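You operate a simulated robot arm through the tools that you are given. There is no shell and no other tool.

Carry out the task below with a simulated robot arm. There is one attempt and no reset: what you move stays moved.

## Task
Press the leaf print down and roll the bubbles out with the black roller.
Fine: vacuum on while you press, at MID while you roll, off afterwards; the print stays on its board; roller back; mounter, clamps and the other prints stay. Set down upright: black roller. What is to be rubbed or washed off counts as gone when no trace of it is left.

Only the result counts: the job must be done as asked and must still hold three seconds after the hand-in. Knocking over, shifting, dropping, spilling or breaking anything else fails it.

## Robot
A 7-joint arm with a two-finger parallel gripper, fixed in place. Base frame: the origin is on the floor under the middle of its stand, x ahead of it, y to its left, z up; the work surface is at about z = 0.86. Units: m, degrees, N and s.
With the tool pointing down near the work surface it reaches from about 0.1 to 0.64 m from the base axis. Its first joint turns from -66.0 to 66.0 degrees. Payload 1.57 kg.
The TCP is the grasp point between the finger pads, 0.03 m short of the fingertips. In the tool frame z runs along the fingers and y along their closing line. The gripper opens to 0.08 m. The fingers are 0.017 m wide and 0.012 m thick; the gripper's body (0.04 by 0.082 m) begins 0.08 m behind the TCP.
Orientation is that of the tool frame in the base frame, as a unit quaternion [x, y, z, w]. With the fingers straight down and closing along the base's y, the tool's x points along the base's -x, its y along +y and its z along -z.

## Interface
- The arm moves only by the tool step_arm. Its argument "series" is a list of rows, each an object (a shift or turn left out is 0, a gripper value left out holds the last) with "rot": the turn, a rotation vector about the tool's x, y, z in degrees, a list of three; "xyz": the shift along the tool's x, y, z in m, a list of three; "fingers": the opening, from 0 (shut) to 1 (fully open). In form: [{"rot": [wx, wy, wz], "xyz": [dx, dy, dz], "fingers": fingers}, ...]. A call has 1 to 20 rows; each row is the pose to reach, as a shift and turn from the pose commanded when the call began, along the tool's axes at that moment. Each row takes 0.2 s and may step no farther than 0.05 m and 8.6 degrees from the row before; otherwise, or with a gripper value out of range, the whole call is refused. Where a pose cannot be reached the arm comes as near as it can. A force on the tool above 90 N (or 10 N above the force at the start of the call, whichever is more), or a blocked arm, ends the call early, and 0.2 s more pass. Each finger travels about 0.072 m/s and halts on what it meets, pressing with about 35 N; the grip force reading is that of the motor and also rises with nothing between the fingers. The clock runs only during rows and for 0.2 s after the last one: add rows that repeat a pose to give the fingers time. It gives the time, the measured TCP pose, the force on the tool (base axes), the opening and the grip force at its end, in the units of the frame above (readings bear some noise), with the torque about the TCP (base axes, N m) and any sound that the robot's microphone picked up.
- Cameras (640 x 400 px; columns grow to the right, rows downward): "scene" is fixed at [0.0664, 0.4487, 1.4104]; the picture's right is [-0.60, -0.80, 0.00], its down [-0.55, 0.42, -0.72] and it looks along [0.57, -0.43, -0.69] (base axes); focal length 214 px, centre (320, 200). "wrist" rides on the gripper at [0.072, -0.007, -0.122] in the tool frame; the picture's right is [0.09, 1.00, 0.00], its down [-0.84, 0.08, -0.54] and it looks along [-0.54, 0.05, 0.84] (tool axes); focal length 238 px, centre (320, 200). There is no depth. A picture from a camera that has moved, and an enlarged one, comes with that camera's place and axes in the base frame and with its lens.
- grab_frame(camera): a new picture of that camera. It takes no simulated time.
- enlarge(camera, box): a new picture of the part [left, top, right, bottom] of that camera's present view, enlarged. It takes no simulated time.
- job_done(): hands the job in; it is judged then, once.

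Places have to be worked out from the pictures, the camera data and where the tool is seen. Open the gripper and draw the arm clear of the work before you hand the job in, unless the task says otherwise.

The tools are called after "Request:" as a command line: name --argument value ..., lists and objects as JSON in quotes. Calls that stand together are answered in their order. step_arm: Moves the arm, as the interface text tells. Its arguments: {"type":"object","properties":{"series":{"type":"array","items":{"type":"object","properties":{"rot":{"type":"array","items":{"type":"number"}},"xyz":{"type":"array","items":{"type":"number"}},"fingers":{"type":"number"}}}}},"required":["series"]} The other tools are called the same way: grab_frame (camera) takes a picture; enlarge (camera, box) takes an enlarged picture of a part of a camera's view; job_done () hands the job in.

At the start:

```text
time: 0.0
eef_pos: [0.3674, 0.1271, 1.2364]
orientation: [0.0, 1.0, 0.0, 0.0]
force: [0.5, 0.2, -0.3]
torque: [0.02, 0.02, 0.03]
gripper_width: 0.0797
grip_force: 0.1
```

scene: 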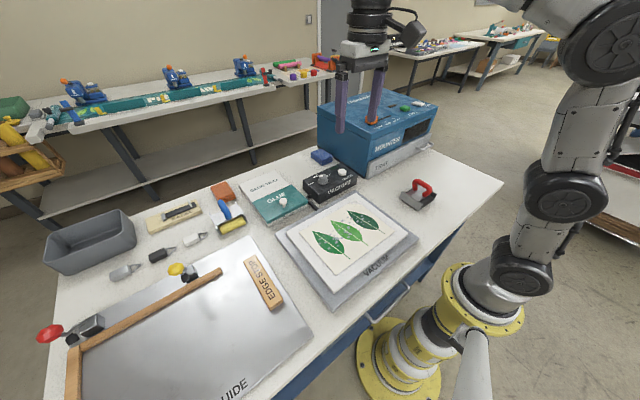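
wrist: 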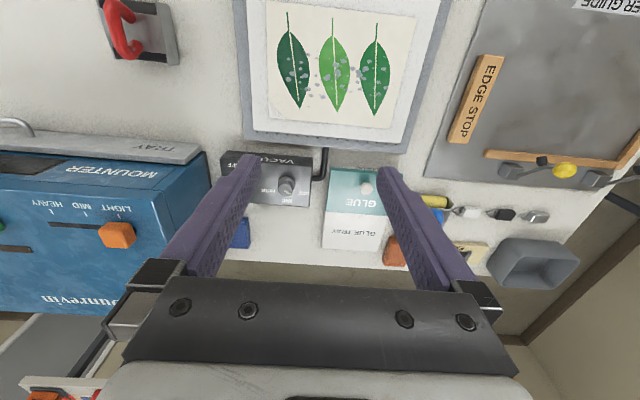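

I'll look closely at the scene first to find the roller, the vacuum box, its knob, and the leaf print.

Request:
enlarge --camera "scene" --box '[280, 140, 440, 240]'

Request:
enlarge --camera "scene" --box '[100, 160, 320, 300]'

Request:
enlarge --camera "wrist" --box '[200, 130, 440, 280]'

Request:
enlarge --camera "wrist" --box '[0, 130, 240, 330]'

Request:
enlarge --camera "wrist" --box '[400, 120, 640, 300]'

Request:
enlarge --camera "wrist" --box '[80, 0, 460, 160]'

```text
4.00 times, centred on (360, 190) of scene
camera zoom: at [0.0664, 0.4487, 1.4104], right [-0.6, -0.8, 0.0], down [-0.55, 0.42, -0.72], along [0.57, -0.43, -0.69], focal length 858 px, centre (160, 240)
```

zoom: 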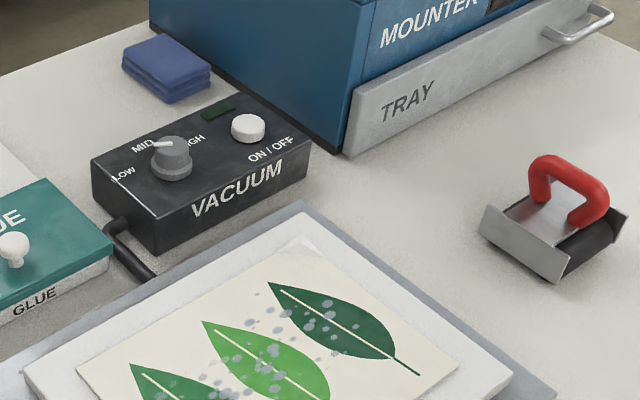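

```text
2.86 times, centred on (210, 230) of scene
camera zoom: at [0.0664, 0.4487, 1.4104], right [-0.6, -0.8, 0.0], down [-0.55, 0.42, -0.72], along [0.57, -0.43, -0.69], focal length 613 px, centre (634, 114)
```

zoom: 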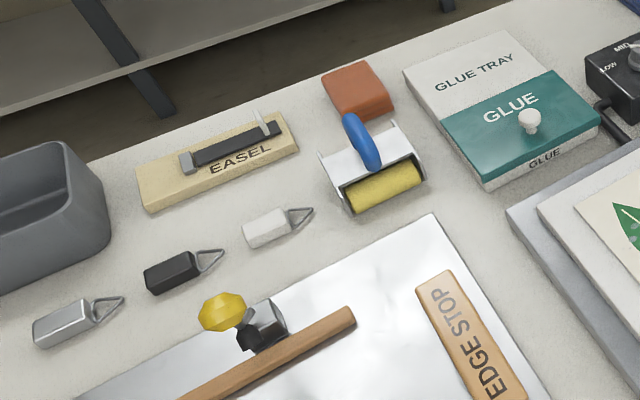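

```text
2.67 times, centred on (320, 205) of wrist
camera zoom: at [0.2952, 0.1212, 1.3578], right [-0.09, 1.0, 0.0], down [0.84, 0.08, 0.54], along [0.54, 0.05, -0.84], focal length 636 px, centre (320, 187)
```

zoom: 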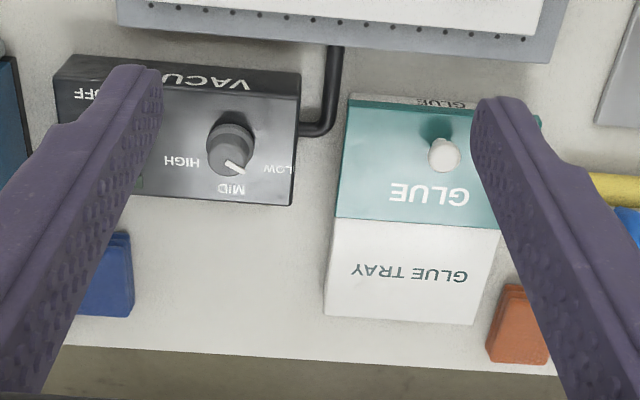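

```text
2.00 times, centred on (120, 230) of wrist
camera zoom: at [0.2952, 0.1212, 1.3578], right [-0.09, 1.0, 0.0], down [0.84, 0.08, 0.54], along [0.54, 0.05, -0.84], focal length 477 px, centre (720, 140)
```

zoom: 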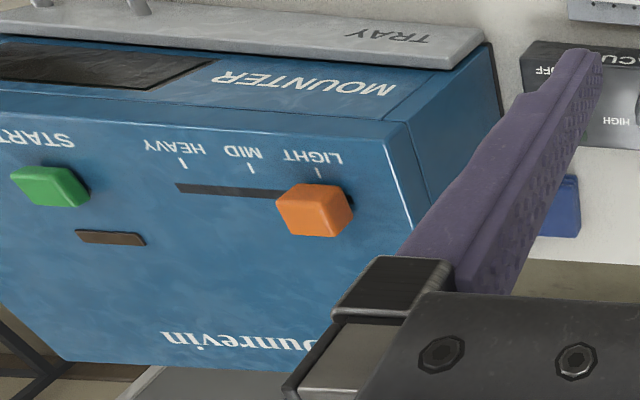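

```text
2.22 times, centred on (520, 210) of wrist
camera zoom: at [0.2952, 0.1212, 1.3578], right [-0.09, 1.0, 0.0], down [0.84, 0.08, 0.54], along [0.54, 0.05, -0.84], focal length 530 px, centre (-124, 178)
```

zoom: 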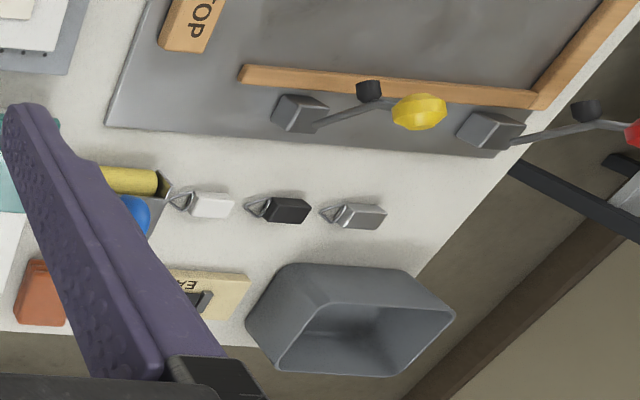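

```text
1.68 times, centred on (270, 80) of wrist
camera zoom: at [0.2952, 0.1212, 1.3578], right [-0.09, 1.0, 0.0], down [0.84, 0.08, 0.54], along [0.54, 0.05, -0.84], focal length 401 px, centre (404, 402)
```

zoom: 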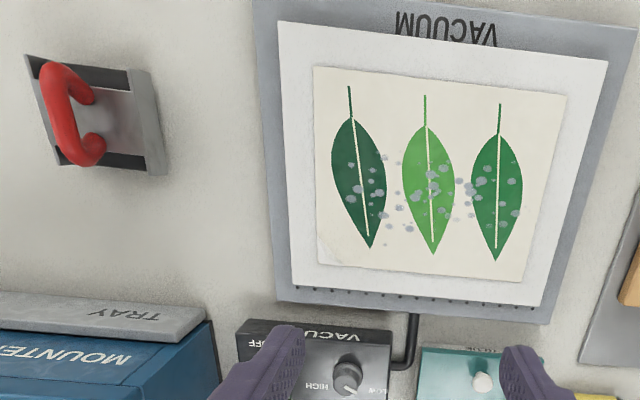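

The print with its grey bubbles sits around (0.33, 0.15). The black roller with the red handle is near (0.30, -0.18), and the vacuum box is near (0.555, 0.03). I'm moving the wrist camera closer to the vacuum box to read its knob and button.

Request:
step_arm --series '[{"xyz": [-0.0106, -0.0194, 0.0312]}, {"xyz": [-0.0212, -0.0388, 0.0624]}, {"xyz": [-0.0318, -0.0582, 0.0936]}, {"xyz": [-0.0424, -0.0776, 0.1248]}, {"xyz": [-0.053, -0.097, 0.156]}, {"xyz": [-0.053, -0.097, 0.156]}]'

```text
time: 1.4
eef_pos: [0.4201, 0.0287, 1.0791]
orientation: [0.0, 1.0, 0.0, 0.0]
force: [0.2, -0.6, 0.1]
torque: [0.0, -0.01, 0.0]
gripper_width: 0.0803
grip_force: 0.1
```

The arm is in place above the box. I'm taking pictures from here.

Request:
grab_frame --camera "wrist"

Request:
grab_frame --camera "scene"

Request:
enlarge --camera "scene" --box '[295, 155, 365, 205]'

Request:
enlarge --camera "scene" --box '[385, 165, 455, 215]'

Request:
enlarge --camera "scene" --box '[270, 180, 430, 300]'

```text
taken
camera wrist: at [0.3492, 0.0229, 1.2014], right [-0.09, 1.0, 0.0], down [0.84, 0.08, 0.54], along [0.54, 0.05, -0.84], focal length 238 px, centre (320, 200)
```

wrist: 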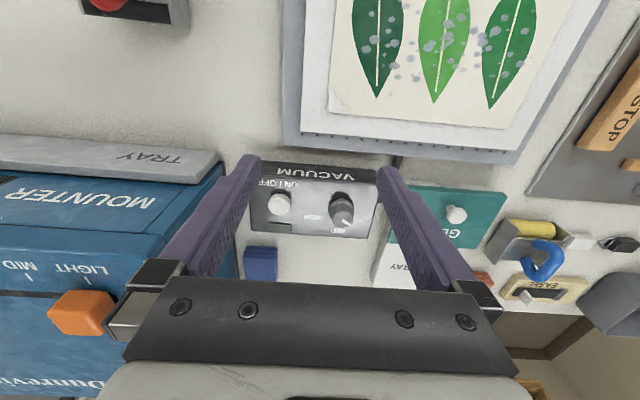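

```text
taken
```

scene: 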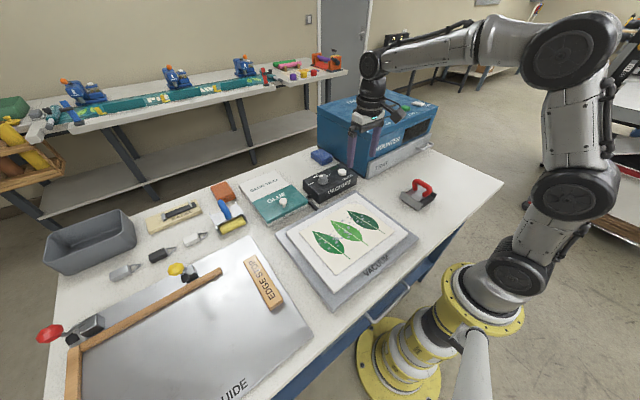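

```text
8.00 times, centred on (330, 180) of scene
camera zoom: at [0.0664, 0.4486, 1.4104], right [-0.6, -0.8, 0.0], down [-0.55, 0.42, -0.72], along [0.57, -0.43, -0.69], focal length 1716 px, centre (240, 360)
```

zoom: 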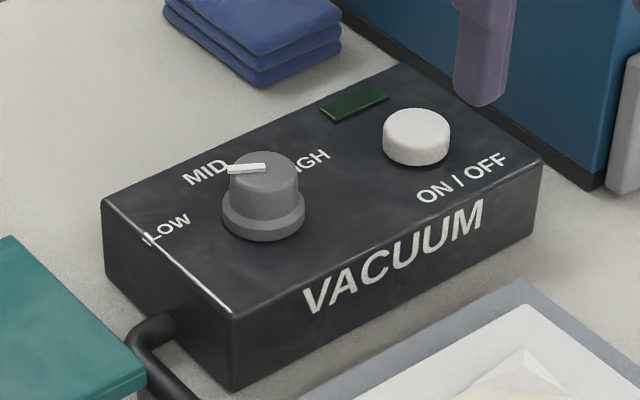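

```text
8.00 times, centred on (420, 190) of scene
camera zoom: at [0.0664, 0.4486, 1.4104], right [-0.6, -0.8, 0.0], down [-0.55, 0.42, -0.72], along [0.57, -0.43, -0.69], focal length 1716 px, centre (-480, 280)
```

zoom: 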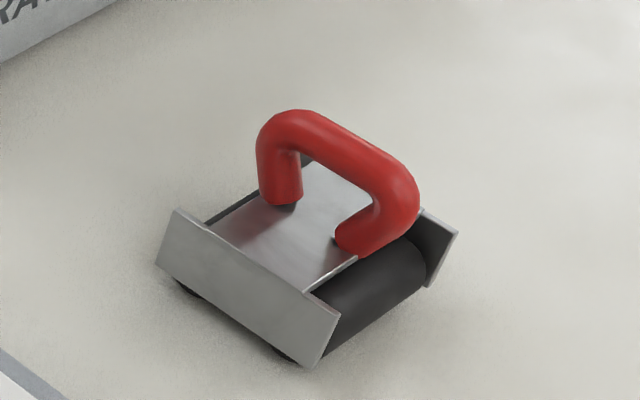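

```text
3.33 times, centred on (350, 240) of scene
camera zoom: at [0.0664, 0.4486, 1.4104], right [-0.6, -0.8, 0.0], down [-0.55, 0.42, -0.72], along [0.57, -0.43, -0.69], focal length 715 px, centre (220, 67)
```

zoom: 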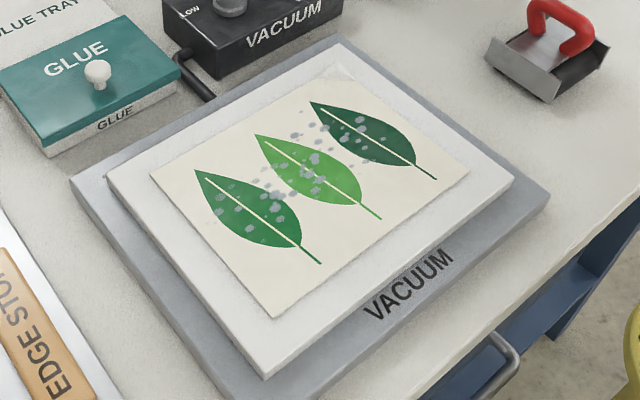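

Let me zoom the wrist view on the vacuum box to read the knob pointer, and look at the roller's edge.

Request:
enlarge --camera "wrist" --box '[240, 155, 400, 255]'

Request:
enlarge --camera "wrist" --box '[300, 170, 396, 230]'

```text
4.00 times, centred on (320, 205) of wrist
camera zoom: at [0.3492, 0.0229, 1.2014], right [-0.09, 1.0, 0.0], down [0.84, 0.08, 0.54], along [0.54, 0.05, -0.84], focal length 953 px, centre (320, 180)
```

zoom: 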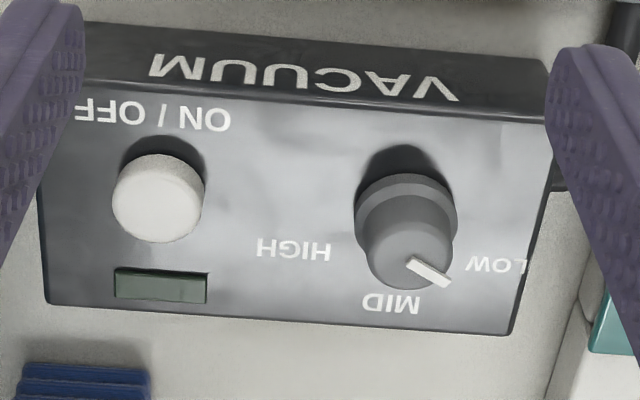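

```text
6.67 times, centred on (348, 200) of wrist
camera zoom: at [0.3492, 0.0229, 1.2014], right [-0.09, 1.0, 0.0], down [0.84, 0.08, 0.54], along [0.54, 0.05, -0.84], focal length 1589 px, centre (133, 200)
```

zoom: 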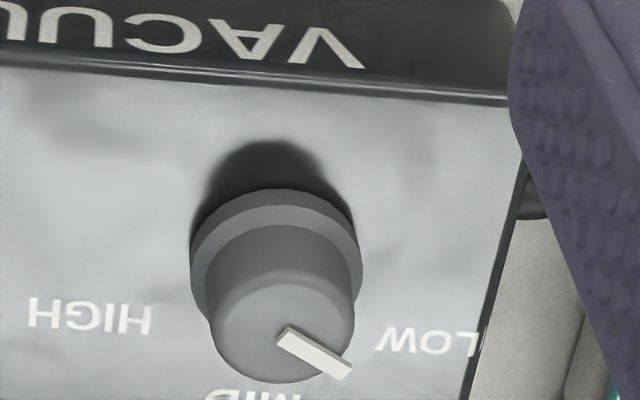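

The knob pointer is at LOW, about 58° from MID. The on/off button is near (0.545, -0.018) and its indicator is dark. One corner of the print also looks lifted, so I'm moving the wrist camera back to look at the print.

Request:
step_arm --series '[{"xyz": [0.0375, 0.0225, 0.0125]}, {"xyz": [0.075, 0.045, 0.025]}, {"xyz": [0.1125, 0.0675, 0.0375]}, {"xyz": [0.15, 0.09, 0.05]}, {"xyz": [0.15, 0.09, 0.05]}]'

```text
time: 2.6
eef_pos: [0.2674, 0.1212, 1.0289]
orientation: [0.0, 1.0, -0.001, 0.0]
force: [0.4, -0.8, 0.0]
torque: [0.02, -0.05, 0.02]
gripper_width: 0.08
grip_force: 0.1
```

Now pictures of the print from here.

Request:
grab_frame --camera "wrist"

Request:
enlarge --camera "wrist" --box '[210, 130, 430, 270]'

Request:
enlarge --camera "scene" --box '[330, 180, 390, 220]'

```text
taken
camera wrist: at [0.1973, 0.1156, 1.1512], right [-0.09, 1.0, 0.0], down [0.84, 0.08, 0.54], along [0.54, 0.05, -0.84], focal length 238 px, centre (320, 200)
```

wrist: 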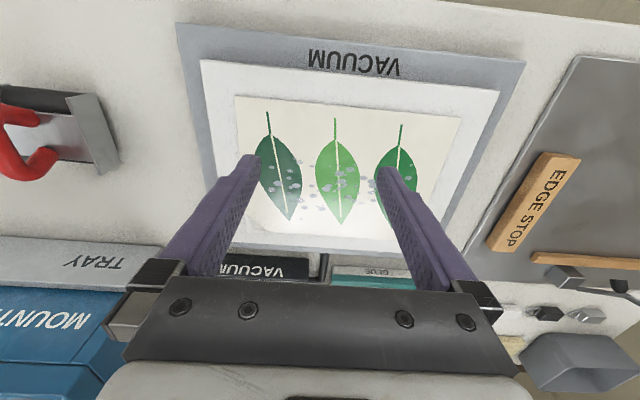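

```text
2.86 times, centred on (320, 200) of wrist
camera zoom: at [0.1973, 0.1156, 1.1512], right [-0.09, 1.0, 0.0], down [0.84, 0.08, 0.54], along [0.54, 0.05, -0.84], focal length 681 px, centre (320, 200)
```

zoom: 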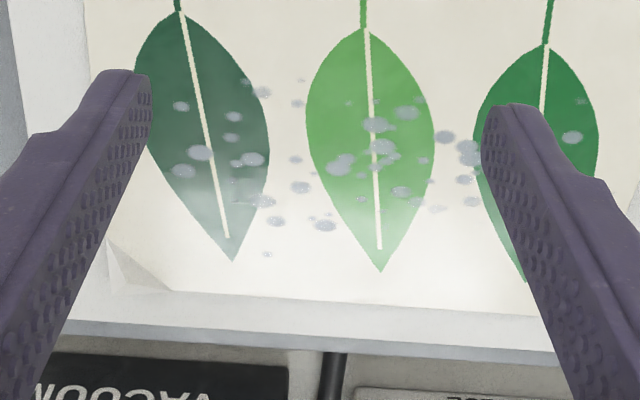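

```text
10.00 times, centred on (360, 200) of scene
camera zoom: at [0.0664, 0.4487, 1.4104], right [-0.6, -0.8, 0.0], down [-0.55, 0.42, -0.72], along [0.57, -0.43, -0.69], focal length 2145 px, centre (-80, 200)
```

zoom: 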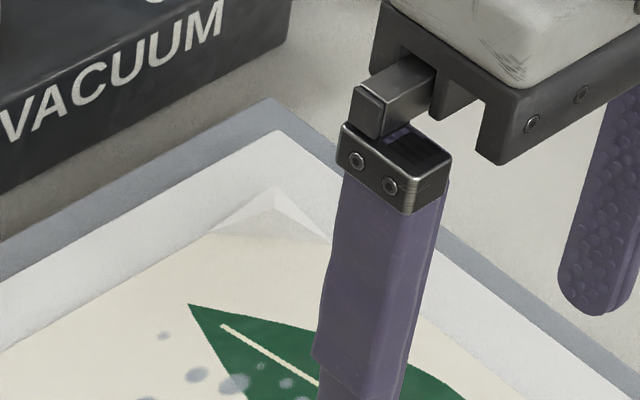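

The print's far-right corner, around (0.41, 0.04), curls up about 1 cm. The bubbles span x 0.30–0.39 and y 0.06–0.25. First I'll set the dial to MID, so I'm moving above the knob with the gripper pre-turned -29° and checking alignment there.

Request:
step_arm --series '[{"xyz": [-0.046, -0.0083, 0.0015], "rot": [0, 0, -4.83], "fingers": 0.75}, {"xyz": [-0.092, -0.0167, 0.003], "rot": [0, 0, -9.67]}, {"xyz": [-0.138, -0.025, 0.0045], "rot": [0, 0, -14.5]}, {"xyz": [-0.184, -0.0333, 0.006], "rot": [0, 0, -19.33]}, {"xyz": [-0.23, -0.0417, 0.0075], "rot": [0, 0, -24.17]}, {"xyz": [-0.276, -0.05, 0.009], "rot": [0, 0, -29]}, {"xyz": [-0.276, -0.05, 0.009], "rot": [0, 0, -29]}]'

```text
time: 4.2
eef_pos: [0.5467, 0.0712, 1.0201]
orientation: [-0.251, 0.968, 0.0, 0.001]
force: [-0.2, -0.2, 0.2]
torque: [0.04, 0.04, 0.0]
gripper_width: 0.06
grip_force: 0.0
```

Measured TCP is (0.547, 0.071, 1.020), above the knob. I'm checking alignment from both cameras.

Request:
grab_frame --camera "wrist"

Request:
enlarge --camera "scene" --box '[280, 120, 380, 200]'

Request:
enlarge --camera "wrist" --box '[240, 70, 400, 190]'

```text
taken
camera wrist: at [0.4873, 0.0302, 1.1422], right [-0.56, 0.83, 0.0], down [0.69, 0.47, 0.54], along [0.45, 0.31, -0.84], focal length 238 px, centre (320, 200)
```

wrist: 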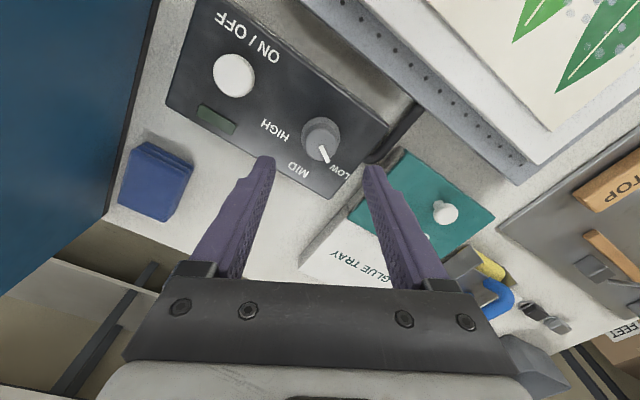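

```text
5.00 times, centred on (330, 160) of scene
camera zoom: at [0.0664, 0.4486, 1.4104], right [-0.6, -0.8, 0.0], down [-0.55, 0.42, -0.72], along [0.57, -0.43, -0.69], focal length 1072 px, centre (270, 400)
```

zoom: 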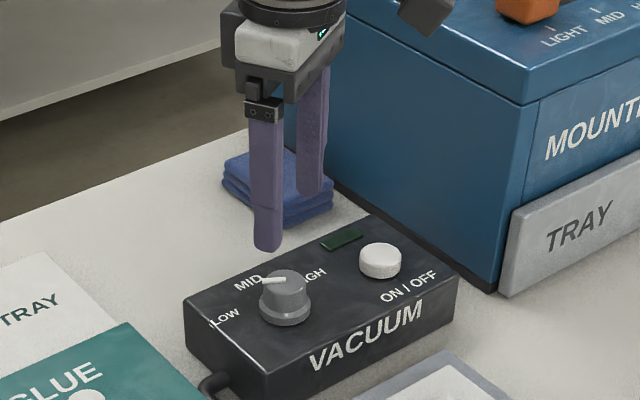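

```text
3.33 times, centred on (320, 130) of wrist
camera zoom: at [0.4873, 0.0302, 1.1422], right [-0.56, 0.83, 0.0], down [0.69, 0.47, 0.54], along [0.45, 0.31, -0.84], focal length 794 px, centre (320, 433)
```

zoom: 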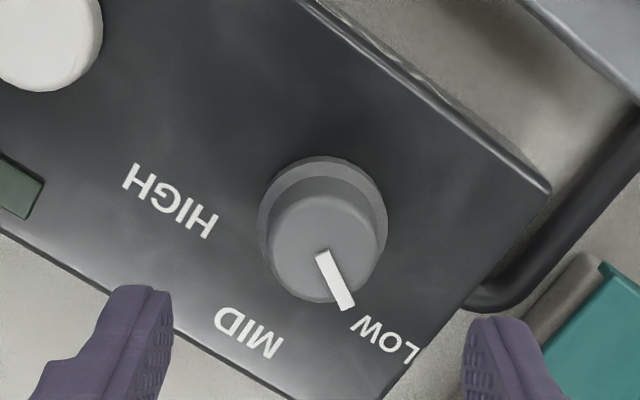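

The knob sits under the TCP to within 2 mm. I'm lowering so the fingertips straddle the knob body above its skirt.

Request:
step_arm --series '[{"xyz": [0, 0.0018, 0.025]}, {"xyz": [0, 0.0018, 0.05]}, {"xyz": [0, 0.0018, 0.069]}, {"xyz": [0, 0.0018, 0.069]}]'

Request:
enlarge --camera "wrist" --box '[220, 100, 420, 240]'

Request:
enlarge --camera "scene" --box '[290, 140, 370, 200]'

```text
time: 5.2
eef_pos: [0.5449, 0.0719, 0.9497]
orientation: [-0.25, 0.968, 0.0, 0.0]
force: [0.1, 0.6, -0.5]
torque: [0.03, 0.03, 0.01]
gripper_width: 0.0602
grip_force: 0.1
```

```text
2.86 times, centred on (320, 170) of wrist
camera zoom: at [0.4859, 0.0324, 1.0733], right [-0.56, 0.83, 0.0], down [0.69, 0.47, 0.54], along [0.45, 0.31, -0.84], focal length 681 px, centre (320, 286)
```

zoom: 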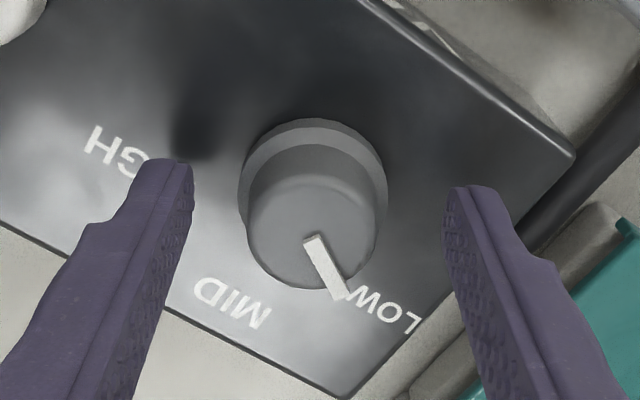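

```text
6.67 times, centred on (330, 170) of scene
camera zoom: at [0.0664, 0.4487, 1.4104], right [-0.6, -0.8, 0.0], down [-0.55, 0.42, -0.72], along [0.57, -0.43, -0.69], focal length 1430 px, centre (253, 400)
```

zoom: 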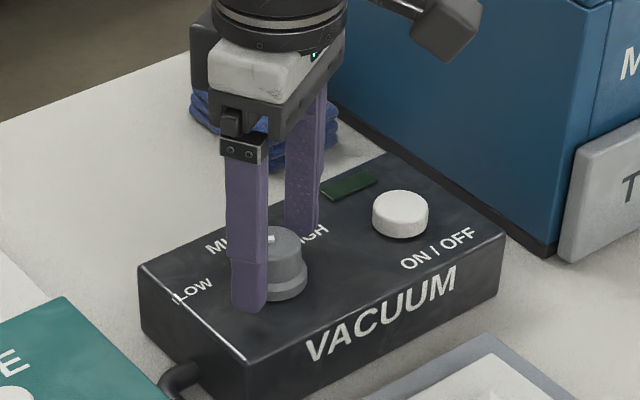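

The fingertips straddle the knob well and it is centred. I'm closing the grip.

Request:
step_arm --series '[{"fingers": 0.2}, {"fingers": 0.2}, {"fingers": 0.2}]'

```text
time: 6.0
eef_pos: [0.5457, 0.0713, 0.951]
orientation: [-0.251, 0.968, -0.001, 0.0]
force: [4.3, -8.4, -3.1]
torque: [-0.08, -0.53, -0.03]
gripper_width: 0.034
grip_force: 41.7
```

The knob is gripped at 34 mm with a small side load. I'm turning +58° about the tool z axis, from LOW towards MID.

Request:
step_arm --series '[{"rot": [0, 0, 7.25]}, {"rot": [0, 0, 14.5]}, {"rot": [0, 0, 21.75]}, {"rot": [0, 0, 29]}, {"rot": [0, 0, 36.25]}, {"rot": [0, 0, 43.5]}, {"rot": [0, 0, 50.75]}, {"rot": [0, 0, 58]}, {"rot": [0, 0, 58]}]'

Request:
enlarge --camera "wrist" --box '[220, 100, 420, 240]'

Request:
enlarge --camera "scene" --box '[290, 140, 370, 200]'

```text
time: 8.0
eef_pos: [0.5454, 0.0728, 0.9519]
orientation: [0.251, 0.968, 0.002, 0.001]
force: [14.6, 9.3, -4.5]
torque: [0.55, 0.16, 0.04]
gripper_width: 0.0339
grip_force: 41.3
```

```text
2.86 times, centred on (320, 170) of wrist
camera zoom: at [0.4798, 0.1028, 1.0737], right [0.4, 0.92, 0.0], down [0.77, -0.34, 0.54], along [0.5, -0.22, -0.84], focal length 681 px, centre (320, 286)
```

zoom: 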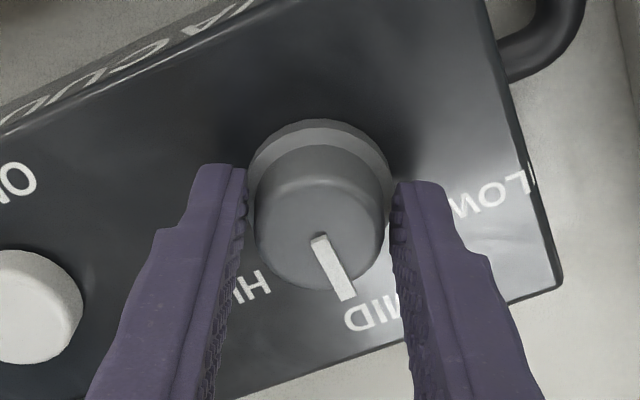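

```text
6.67 times, centred on (330, 170) of scene
camera zoom: at [0.0669, 0.4489, 1.4103], right [-0.6, -0.8, 0.0], down [-0.55, 0.42, -0.72], along [0.57, -0.43, -0.69], focal length 1430 px, centre (253, 400)
```

zoom: 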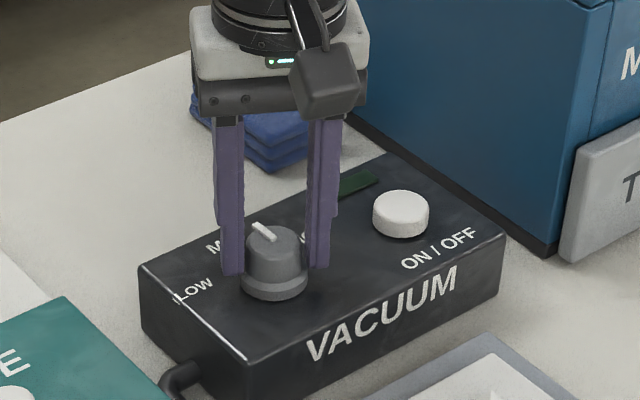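

The pointer now appears to aim straight ahead along +x, towards MID. I'll open, lift clear, and check it.

Request:
step_arm --series '[{"fingers": 0.75}, {"fingers": 0.75}, {"fingers": 0.75}, {"xyz": [0, 0, 0.0]}, {"xyz": [0, 0, -0.035]}, {"xyz": [0, 0, -0.07]}, {"xyz": [0, 0, -0.11]}, {"xyz": [0, 0, -0.11]}]'

Request:
enlarge --camera "wrist" --box '[240, 80, 400, 180]'

Request:
enlarge --camera "scene" --box '[300, 155, 360, 195]'

```text
time: 9.8
eef_pos: [0.5444, 0.072, 1.0612]
orientation: [0.25, 0.968, 0.0, 0.0]
force: [0.1, -0.6, -0.2]
torque: [0.01, -0.03, 0.05]
gripper_width: 0.0601
grip_force: 0.0
```

```text
4.00 times, centred on (320, 130) of wrist
camera zoom: at [0.4785, 0.1019, 1.1838], right [0.4, 0.92, 0.0], down [0.77, -0.34, 0.54], along [0.5, -0.22, -0.84], focal length 953 px, centre (320, 480)
```

zoom: 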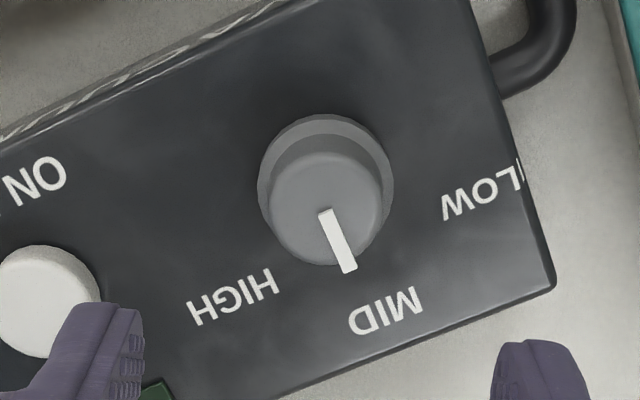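

```text
10.00 times, centred on (330, 175) of scene
camera zoom: at [0.0664, 0.4487, 1.4104], right [-0.6, -0.8, 0.0], down [-0.55, 0.42, -0.72], along [0.57, -0.43, -0.69], focal length 2145 px, centre (220, 450)
```

zoom: 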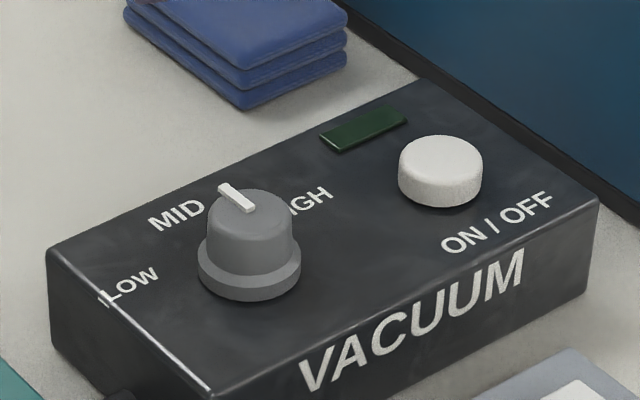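

The pointer is aligned with MID to within about 1°. Next I'll close the fingers and hover over the on/off button at about (0.544, -0.017).

Request:
step_arm --series '[{"xyz": [-0.0214, -0.0396, 0], "rot": [0, 0, -7.25], "fingers": 0}, {"xyz": [-0.0428, -0.0792, 0], "rot": [0, 0, -14.5]}, {"xyz": [-0.0428, -0.0792, 0.04], "rot": [0, 0, -21.75]}, {"xyz": [-0.0428, -0.0792, 0.075], "rot": [0, 0, -29]}, {"xyz": [-0.0428, -0.0792, 0.075], "rot": [0, 0, -29]}]'

Request:
grab_frame --camera "wrist"

Request:
enlarge --camera "scene" --box '[300, 120, 380, 190]'

```text
time: 11.0
eef_pos: [0.5437, -0.0175, 0.9864]
orientation: [-0.001, 1.0, 0.0, 0.0]
force: [0.6, 1.4, -1.1]
torque: [-0.04, 0.0, 0.01]
gripper_width: 0.0
grip_force: 21.5
```

```text
taken
camera wrist: at [0.4721, -0.0233, 1.1089], right [-0.09, 1.0, 0.0], down [0.84, 0.08, 0.54], along [0.54, 0.05, -0.84], focal length 238 px, centre (320, 200)
```

wrist: 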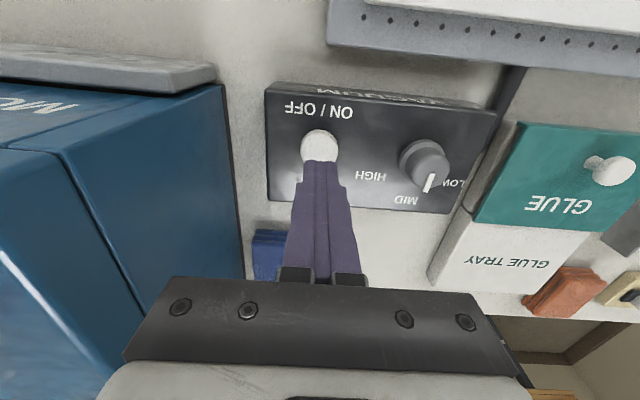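

```text
5.71 times, centred on (340, 155) of scene
camera zoom: at [0.0664, 0.4487, 1.4104], right [-0.6, -0.8, 0.0], down [-0.55, 0.42, -0.72], along [0.57, -0.43, -0.69], focal length 1226 px, centre (206, 457)
```

zoom: 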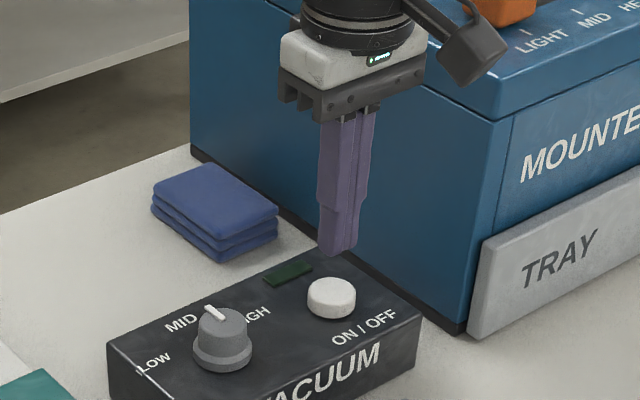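

The fingertip line is on the button axis. I'm descending to just above the button, then pressing in small steps.

Request:
step_arm --series '[{"xyz": [0.002, 0, 0.017]}, {"xyz": [0.002, 0, 0.031]}, {"xyz": [0.002, 0, 0.034]}, {"xyz": [0.002, 0, 0.034]}]'

Request:
enlarge --camera "scene" --box '[320, 150, 370, 190]'

```text
time: 12.0
eef_pos: [0.5425, -0.0165, 0.953]
orientation: [0.0, 1.0, 0.0, 0.0]
force: [0.5, 0.2, 1.1]
torque: [0.02, -0.04, 0.01]
gripper_width: 0.0
grip_force: 21.4
```

```text
10.00 times, centred on (345, 170) of scene
camera zoom: at [0.0664, 0.4487, 1.4104], right [-0.6, -0.8, 0.0], down [-0.55, 0.42, -0.72], along [0.57, -0.43, -0.69], focal length 2145 px, centre (70, 500)
```

zoom: 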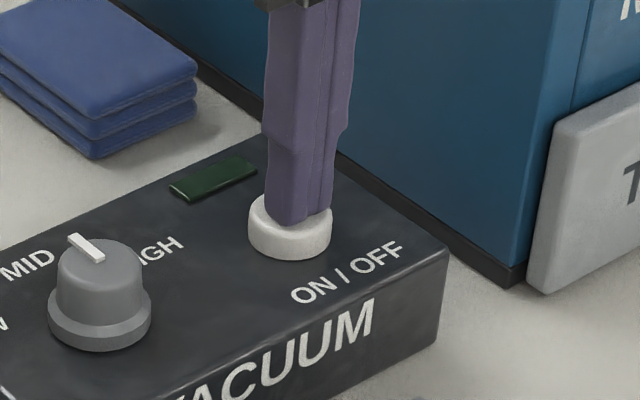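

The fingertip is practically on the button top. I'm pressing a few millimetres.

Request:
step_arm --series '[{"xyz": [0, 0, 0.002]}, {"xyz": [0, 0, 0.004]}, {"xyz": [0, 0, 0.004]}]'

Request:
enlarge --camera "scene" --box '[320, 150, 370, 190]'

```text
time: 12.8
eef_pos: [0.5414, -0.0189, 0.9482]
orientation: [0.0, 1.0, -0.001, 0.0]
force: [0.0, 0.8, 2.8]
torque: [0.01, 0.01, -0.02]
gripper_width: 0.0
grip_force: 21.8
heard: click
```

```text
10.00 times, centred on (345, 170) of scene
camera zoom: at [0.0663, 0.4487, 1.4104], right [-0.6, -0.8, 0.0], down [-0.55, 0.42, -0.72], along [0.57, -0.43, -0.69], focal length 2145 px, centre (70, 500)
```

zoom: 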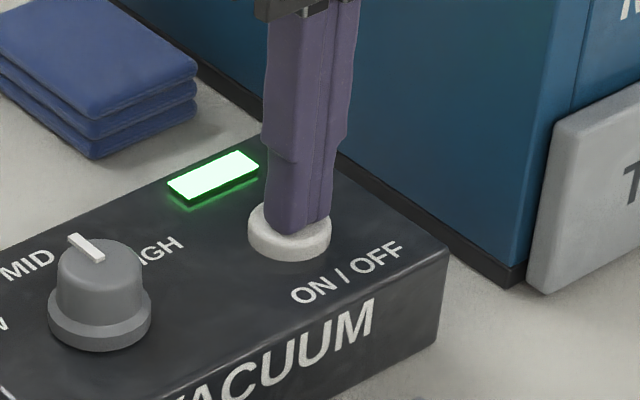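

There was a click and the indicator is lit, so the vacuum is on. I'm lifting off and moving above the curled corner of the print.

Request:
step_arm --series '[{"xyz": [0, 0, -0.03]}, {"xyz": [0, 0, -0.07]}, {"xyz": [0.035, 0.016, -0.09]}, {"xyz": [0.07, 0.032, -0.09]}, {"xyz": [0.105, 0.048, -0.09]}, {"xyz": [0.139, 0.064, -0.09]}, {"xyz": [0.139, 0.064, -0.09]}]'

Request:
grab_frame --camera "wrist"

Request:
enlarge --camera "wrist" --box '[250, 80, 390, 180]'

Request:
enlarge --camera "scene" --box '[300, 150, 400, 220]'

```text
time: 14.4
eef_pos: [0.4028, 0.046, 1.0374]
orientation: [-0.001, 1.0, 0.0, 0.001]
force: [-0.2, 0.1, -0.2]
torque: [0.01, 0.04, 0.01]
gripper_width: 0.0
grip_force: 21.5
```

```text
taken
camera wrist: at [0.331, 0.0394, 1.1606], right [-0.09, 1.0, 0.0], down [0.84, 0.08, 0.54], along [0.54, 0.05, -0.84], focal length 238 px, centre (320, 200)
```

wrist: 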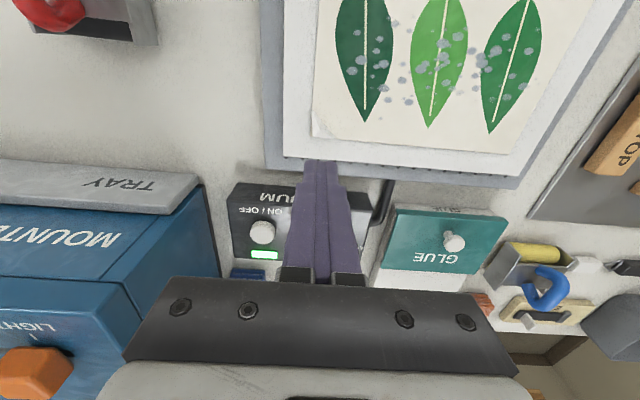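

```text
4.00 times, centred on (320, 130) of wrist
camera zoom: at [0.331, 0.0394, 1.1606], right [-0.09, 1.0, 0.0], down [0.84, 0.08, 0.54], along [0.54, 0.05, -0.84], focal length 953 px, centre (320, 480)
```

zoom: 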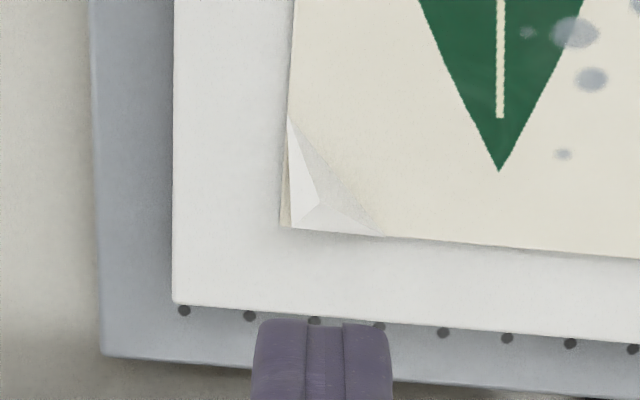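

```text
5.71 times, centred on (350, 185) of scene
camera zoom: at [0.0664, 0.4487, 1.4104], right [-0.6, -0.8, 0.0], down [-0.55, 0.42, -0.72], along [0.57, -0.43, -0.69], focal length 1226 px, centre (149, 286)
```

zoom: 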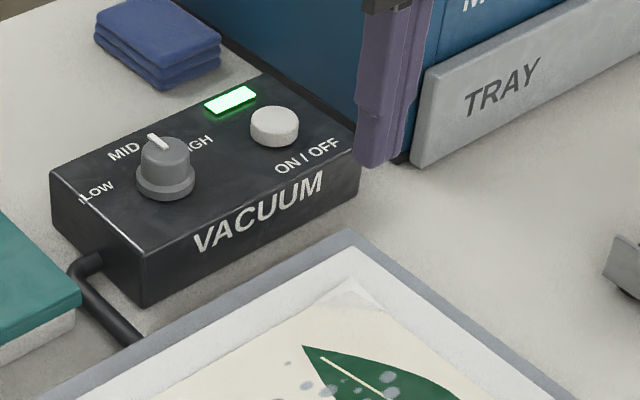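

The vacuum light is on and the dial is at MID. The curled corner is centred at about (0.405, 0.046), right under the closed fingertips. I'm descending to just above it.

Request:
step_arm --series '[{"xyz": [0, 0, 0.04]}, {"xyz": [0, 0, 0.07]}, {"xyz": [0, 0, 0.085]}, {"xyz": [0, 0, 0.085]}]'

Request:
enlarge --camera "wrist" --box '[250, 110, 390, 210]'

Request:
enlarge --camera "scene" --box '[330, 170, 400, 220]'

```text
time: 15.4
eef_pos: [0.4031, 0.045, 0.9532]
orientation: [0.0, 1.0, 0.0, 0.0]
force: [-0.1, 0.5, -0.2]
torque: [-0.02, 0.01, 0.01]
gripper_width: 0.0
grip_force: 21.0
```

```text
4.00 times, centred on (320, 160) of wrist
camera zoom: at [0.3317, 0.0395, 1.0758], right [-0.09, 1.0, 0.0], down [0.84, 0.08, 0.54], along [0.54, 0.05, -0.84], focal length 953 px, centre (320, 360)
```

zoom: 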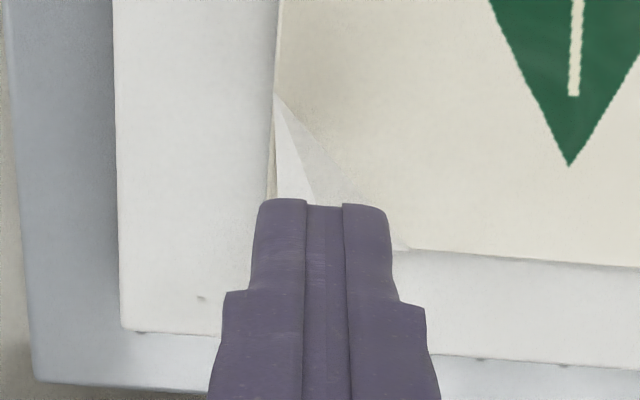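

```text
8.00 times, centred on (365, 195) of scene
camera zoom: at [0.0664, 0.4487, 1.4104], right [-0.6, -0.8, 0.0], down [-0.55, 0.42, -0.72], along [0.57, -0.43, -0.69], focal length 1716 px, centre (-40, 240)
```

zoom: 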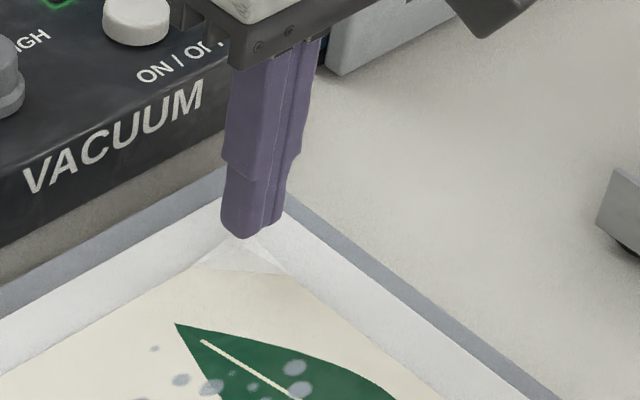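

The fingertip is about 2 cm above the board. I'm lowering in small steps, watching the force.

Request:
step_arm --series '[{"xyz": [0, 0, 0.004]}, {"xyz": [0, 0, 0.008]}, {"xyz": [0, 0, 0.012]}, {"xyz": [0, 0, 0.012]}]'

Request:
enlarge --camera "scene" --box '[330, 170, 400, 220]'

```text
time: 16.4
eef_pos: [0.402, 0.0456, 0.9412]
orientation: [0.001, 1.0, -0.001, -0.001]
force: [0.3, 0.1, 0.9]
torque: [0.0, 0.01, 0.03]
gripper_width: 0.0002
grip_force: 21.2
```

```text
8.00 times, centred on (365, 195) of scene
camera zoom: at [0.0664, 0.4487, 1.4104], right [-0.6, -0.8, 0.0], down [-0.55, 0.42, -0.72], along [0.57, -0.43, -0.69], focal length 1716 px, centre (-40, 240)
```

zoom: 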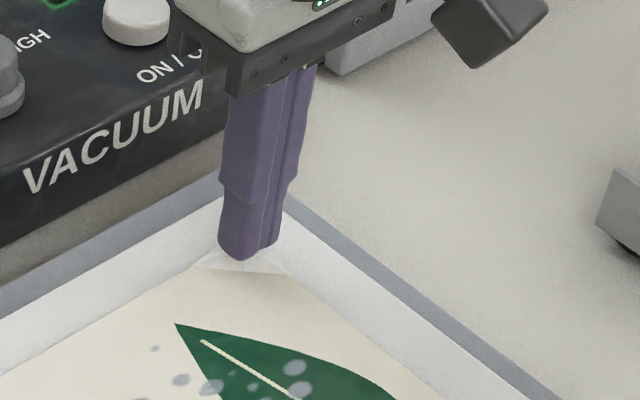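

Request:
step_arm --series '[{"xyz": [0, 0, 0.002]}, {"xyz": [0, 0, 0.004]}, {"xyz": [0, 0, 0.006]}, {"xyz": [0, 0, 0.006]}]'

Request:
enlarge --camera "scene" --box '[330, 170, 400, 220]'

```text
time: 17.4
eef_pos: [0.4014, 0.0462, 0.9351]
orientation: [0.0, 1.0, -0.001, 0.0]
force: [0.1, 0.4, -0.7]
torque: [0.03, -0.01, -0.04]
gripper_width: 0.0
grip_force: 21.5
```

```text
8.00 times, centred on (365, 195) of scene
camera zoom: at [0.0664, 0.4487, 1.4104], right [-0.6, -0.8, 0.0], down [-0.55, 0.42, -0.72], along [0.57, -0.43, -0.69], focal length 1716 px, centre (-40, 240)
```

zoom: 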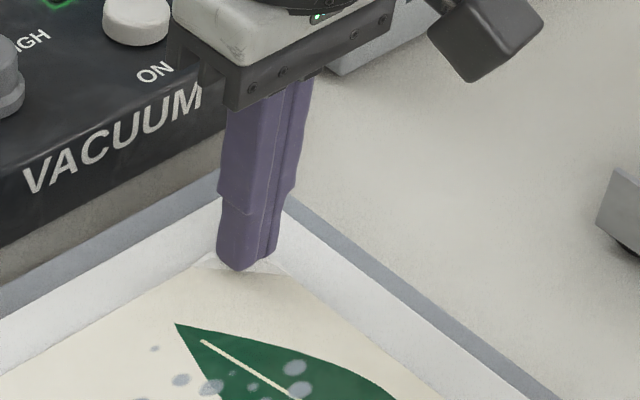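

The last two steps took the fingertip to about z 0.905 with no contact force yet. I'm continuing in small increments until the force builds.

Request:
step_arm --series '[{"xyz": [0, 0, 0.0015]}, {"xyz": [0, 0, 0.003]}, {"xyz": [0, 0, 0.0045]}, {"xyz": [0, 0, 0.0045]}]'

Request:
enlarge --camera "scene" --box '[330, 170, 400, 220]'

```text
time: 18.4
eef_pos: [0.4033, 0.045, 0.9325]
orientation: [0.0, 1.0, 0.0, 0.001]
force: [-1.1, -1.0, 8.2]
torque: [0.05, 0.1, 0.01]
gripper_width: 0.0
grip_force: 20.9
```

```text
8.00 times, centred on (365, 195) of scene
camera zoom: at [0.0662, 0.4486, 1.4104], right [-0.6, -0.8, 0.0], down [-0.55, 0.42, -0.72], along [0.57, -0.43, -0.69], focal length 1716 px, centre (-40, 240)
```

zoom: 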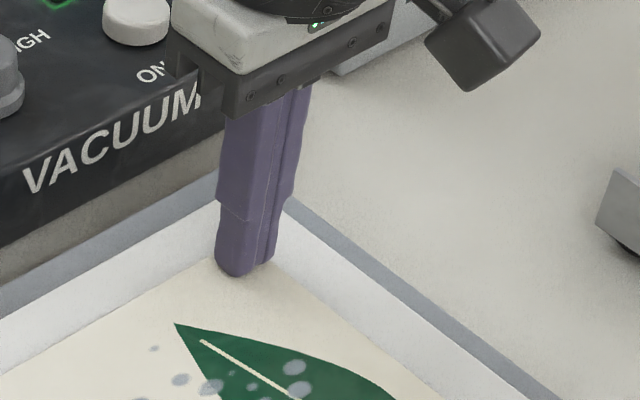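

Contact is 8 N and the curl has flattened, so the print surface is at about z 0.902. I'm pressing a little harder, holding briefly, and lifting straight up.

Request:
step_arm --series '[{"xyz": [0, 0, 0.0015]}, {"xyz": [0, 0, 0.0025]}, {"xyz": [0, 0, 0.0025]}, {"xyz": [0, 0, 0.0025]}, {"xyz": [0, 0, 0.0025]}]'

Request:
step_arm --series '[{"xyz": [0, 0, -0.005]}, {"xyz": [0, 0, -0.03]}, {"xyz": [0, 0, -0.07]}, {"xyz": [0.04, 0, -0.1]}, {"xyz": [0.04, 0, -0.1]}]'

Request:
grab_frame --camera "wrist"

Request:
enlarge --camera "wrist" --box '[250, 80, 390, 180]'

Request:
enlarge --camera "scene" --box '[270, 180, 430, 300]'

```text
time: 19.6
eef_pos: [0.4034, 0.0456, 0.9323]
orientation: [0.0, 1.0, 0.001, 0.005]
force: [-5.3, 0.3, 36.7]
torque: [0.0, 0.28, 0.07]
gripper_width: 0.0
grip_force: 21.1
```

```text
time: 20.8
eef_pos: [0.3624, 0.0456, 1.0279]
orientation: [0.0, 1.0, 0.0, 0.0]
force: [-0.6, 0.8, -0.1]
torque: [0.03, 0.0, 0.0]
gripper_width: 0.0001
grip_force: 20.9
```

```text
taken
camera wrist: at [0.291, 0.0392, 1.1513], right [-0.09, 1.0, 0.0], down [0.84, 0.08, 0.54], along [0.54, 0.05, -0.84], focal length 238 px, centre (320, 200)
```

wrist: 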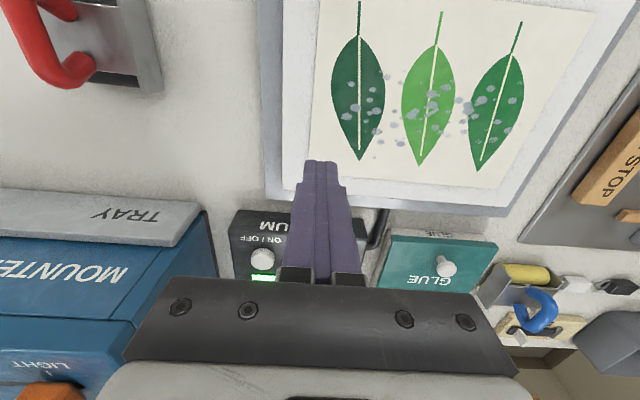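

```text
4.00 times, centred on (320, 130) of wrist
camera zoom: at [0.291, 0.0392, 1.1513], right [-0.09, 1.0, 0.0], down [0.84, 0.08, 0.54], along [0.54, 0.05, -0.84], focal length 953 px, centre (320, 480)
```

zoom: 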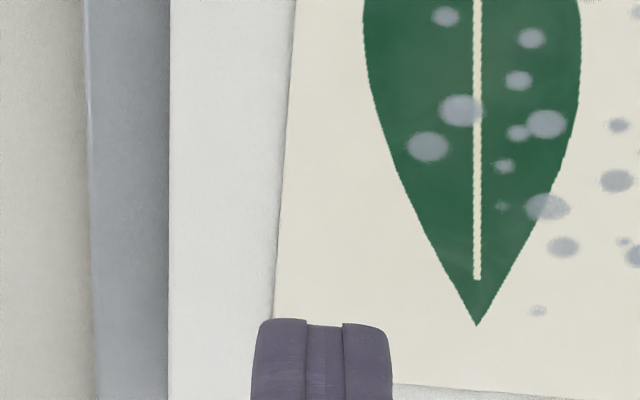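

```text
3.33 times, centred on (350, 240) of scene
camera zoom: at [0.0664, 0.4487, 1.4104], right [-0.6, -0.8, 0.0], down [-0.55, 0.42, -0.72], along [0.57, -0.43, -0.69], focal length 715 px, centre (220, 67)
```

zoom: 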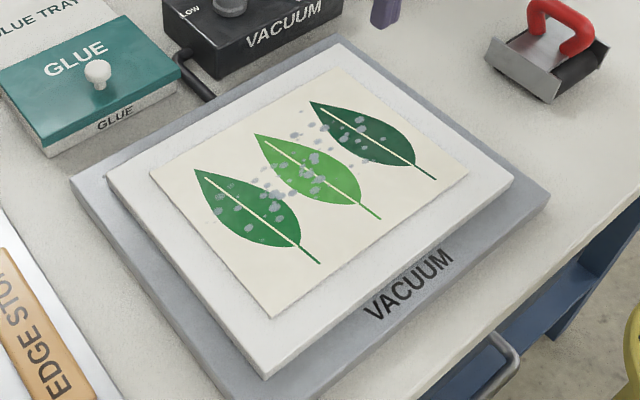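

The corner is flat. Next I'm moving over to inspect the black roller closely with the wrist camera, opening the gripper on the way.

Request:
step_arm --series '[{"xyz": [0.0258, -0.035, -0.005], "fingers": 0.6}, {"xyz": [0.0517, -0.07, -0.01]}, {"xyz": [0.0775, -0.105, -0.015]}, {"xyz": [0.1033, -0.14, -0.02]}, {"xyz": [0.1292, -0.175, -0.025]}, {"xyz": [0.155, -0.21, -0.03]}, {"xyz": [0.155, -0.21, -0.03]}]'

Request:
grab_frame --camera "wrist"

Request:
enlarge --camera "wrist" --box '[220, 120, 420, 260]'

Request:
enlarge --camera "scene" --box '[385, 165, 455, 215]'

```text
time: 22.4
eef_pos: [0.2066, -0.1644, 1.0591]
orientation: [-0.001, 1.0, 0.0, 0.0]
force: [-0.7, 0.9, 0.1]
torque: [0.0, 0.03, 0.0]
gripper_width: 0.048
grip_force: 0.2
```

```text
taken
camera wrist: at [0.1355, -0.1705, 1.1815], right [-0.09, 1.0, 0.0], down [0.84, 0.08, 0.54], along [0.54, 0.05, -0.84], focal length 238 px, centre (320, 200)
```

wrist: 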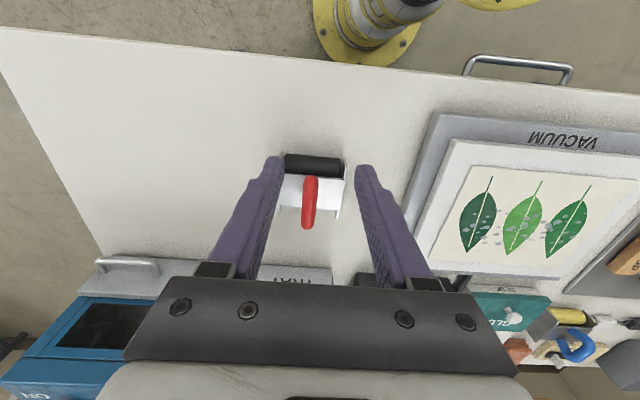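

```text
2.86 times, centred on (320, 190) of wrist
camera zoom: at [0.1355, -0.1705, 1.1815], right [-0.09, 1.0, 0.0], down [0.84, 0.08, 0.54], along [0.54, 0.05, -0.84], focal length 681 px, centre (320, 229)
```

zoom: 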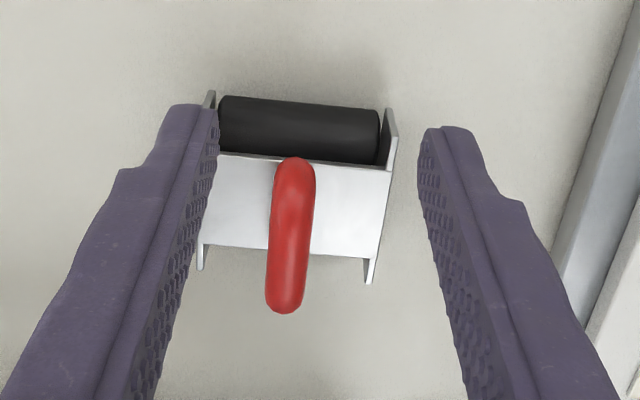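

```text
8.00 times, centred on (420, 190) of scene
camera zoom: at [0.0664, 0.4486, 1.4104], right [-0.6, -0.8, 0.0], down [-0.55, 0.42, -0.72], along [0.57, -0.43, -0.69], focal length 1716 px, centre (-480, 280)
```

zoom: 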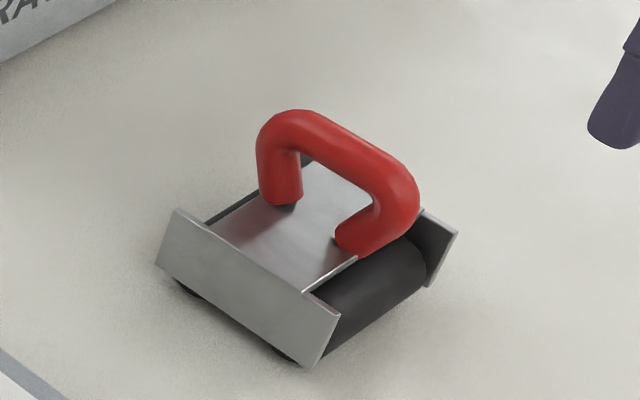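

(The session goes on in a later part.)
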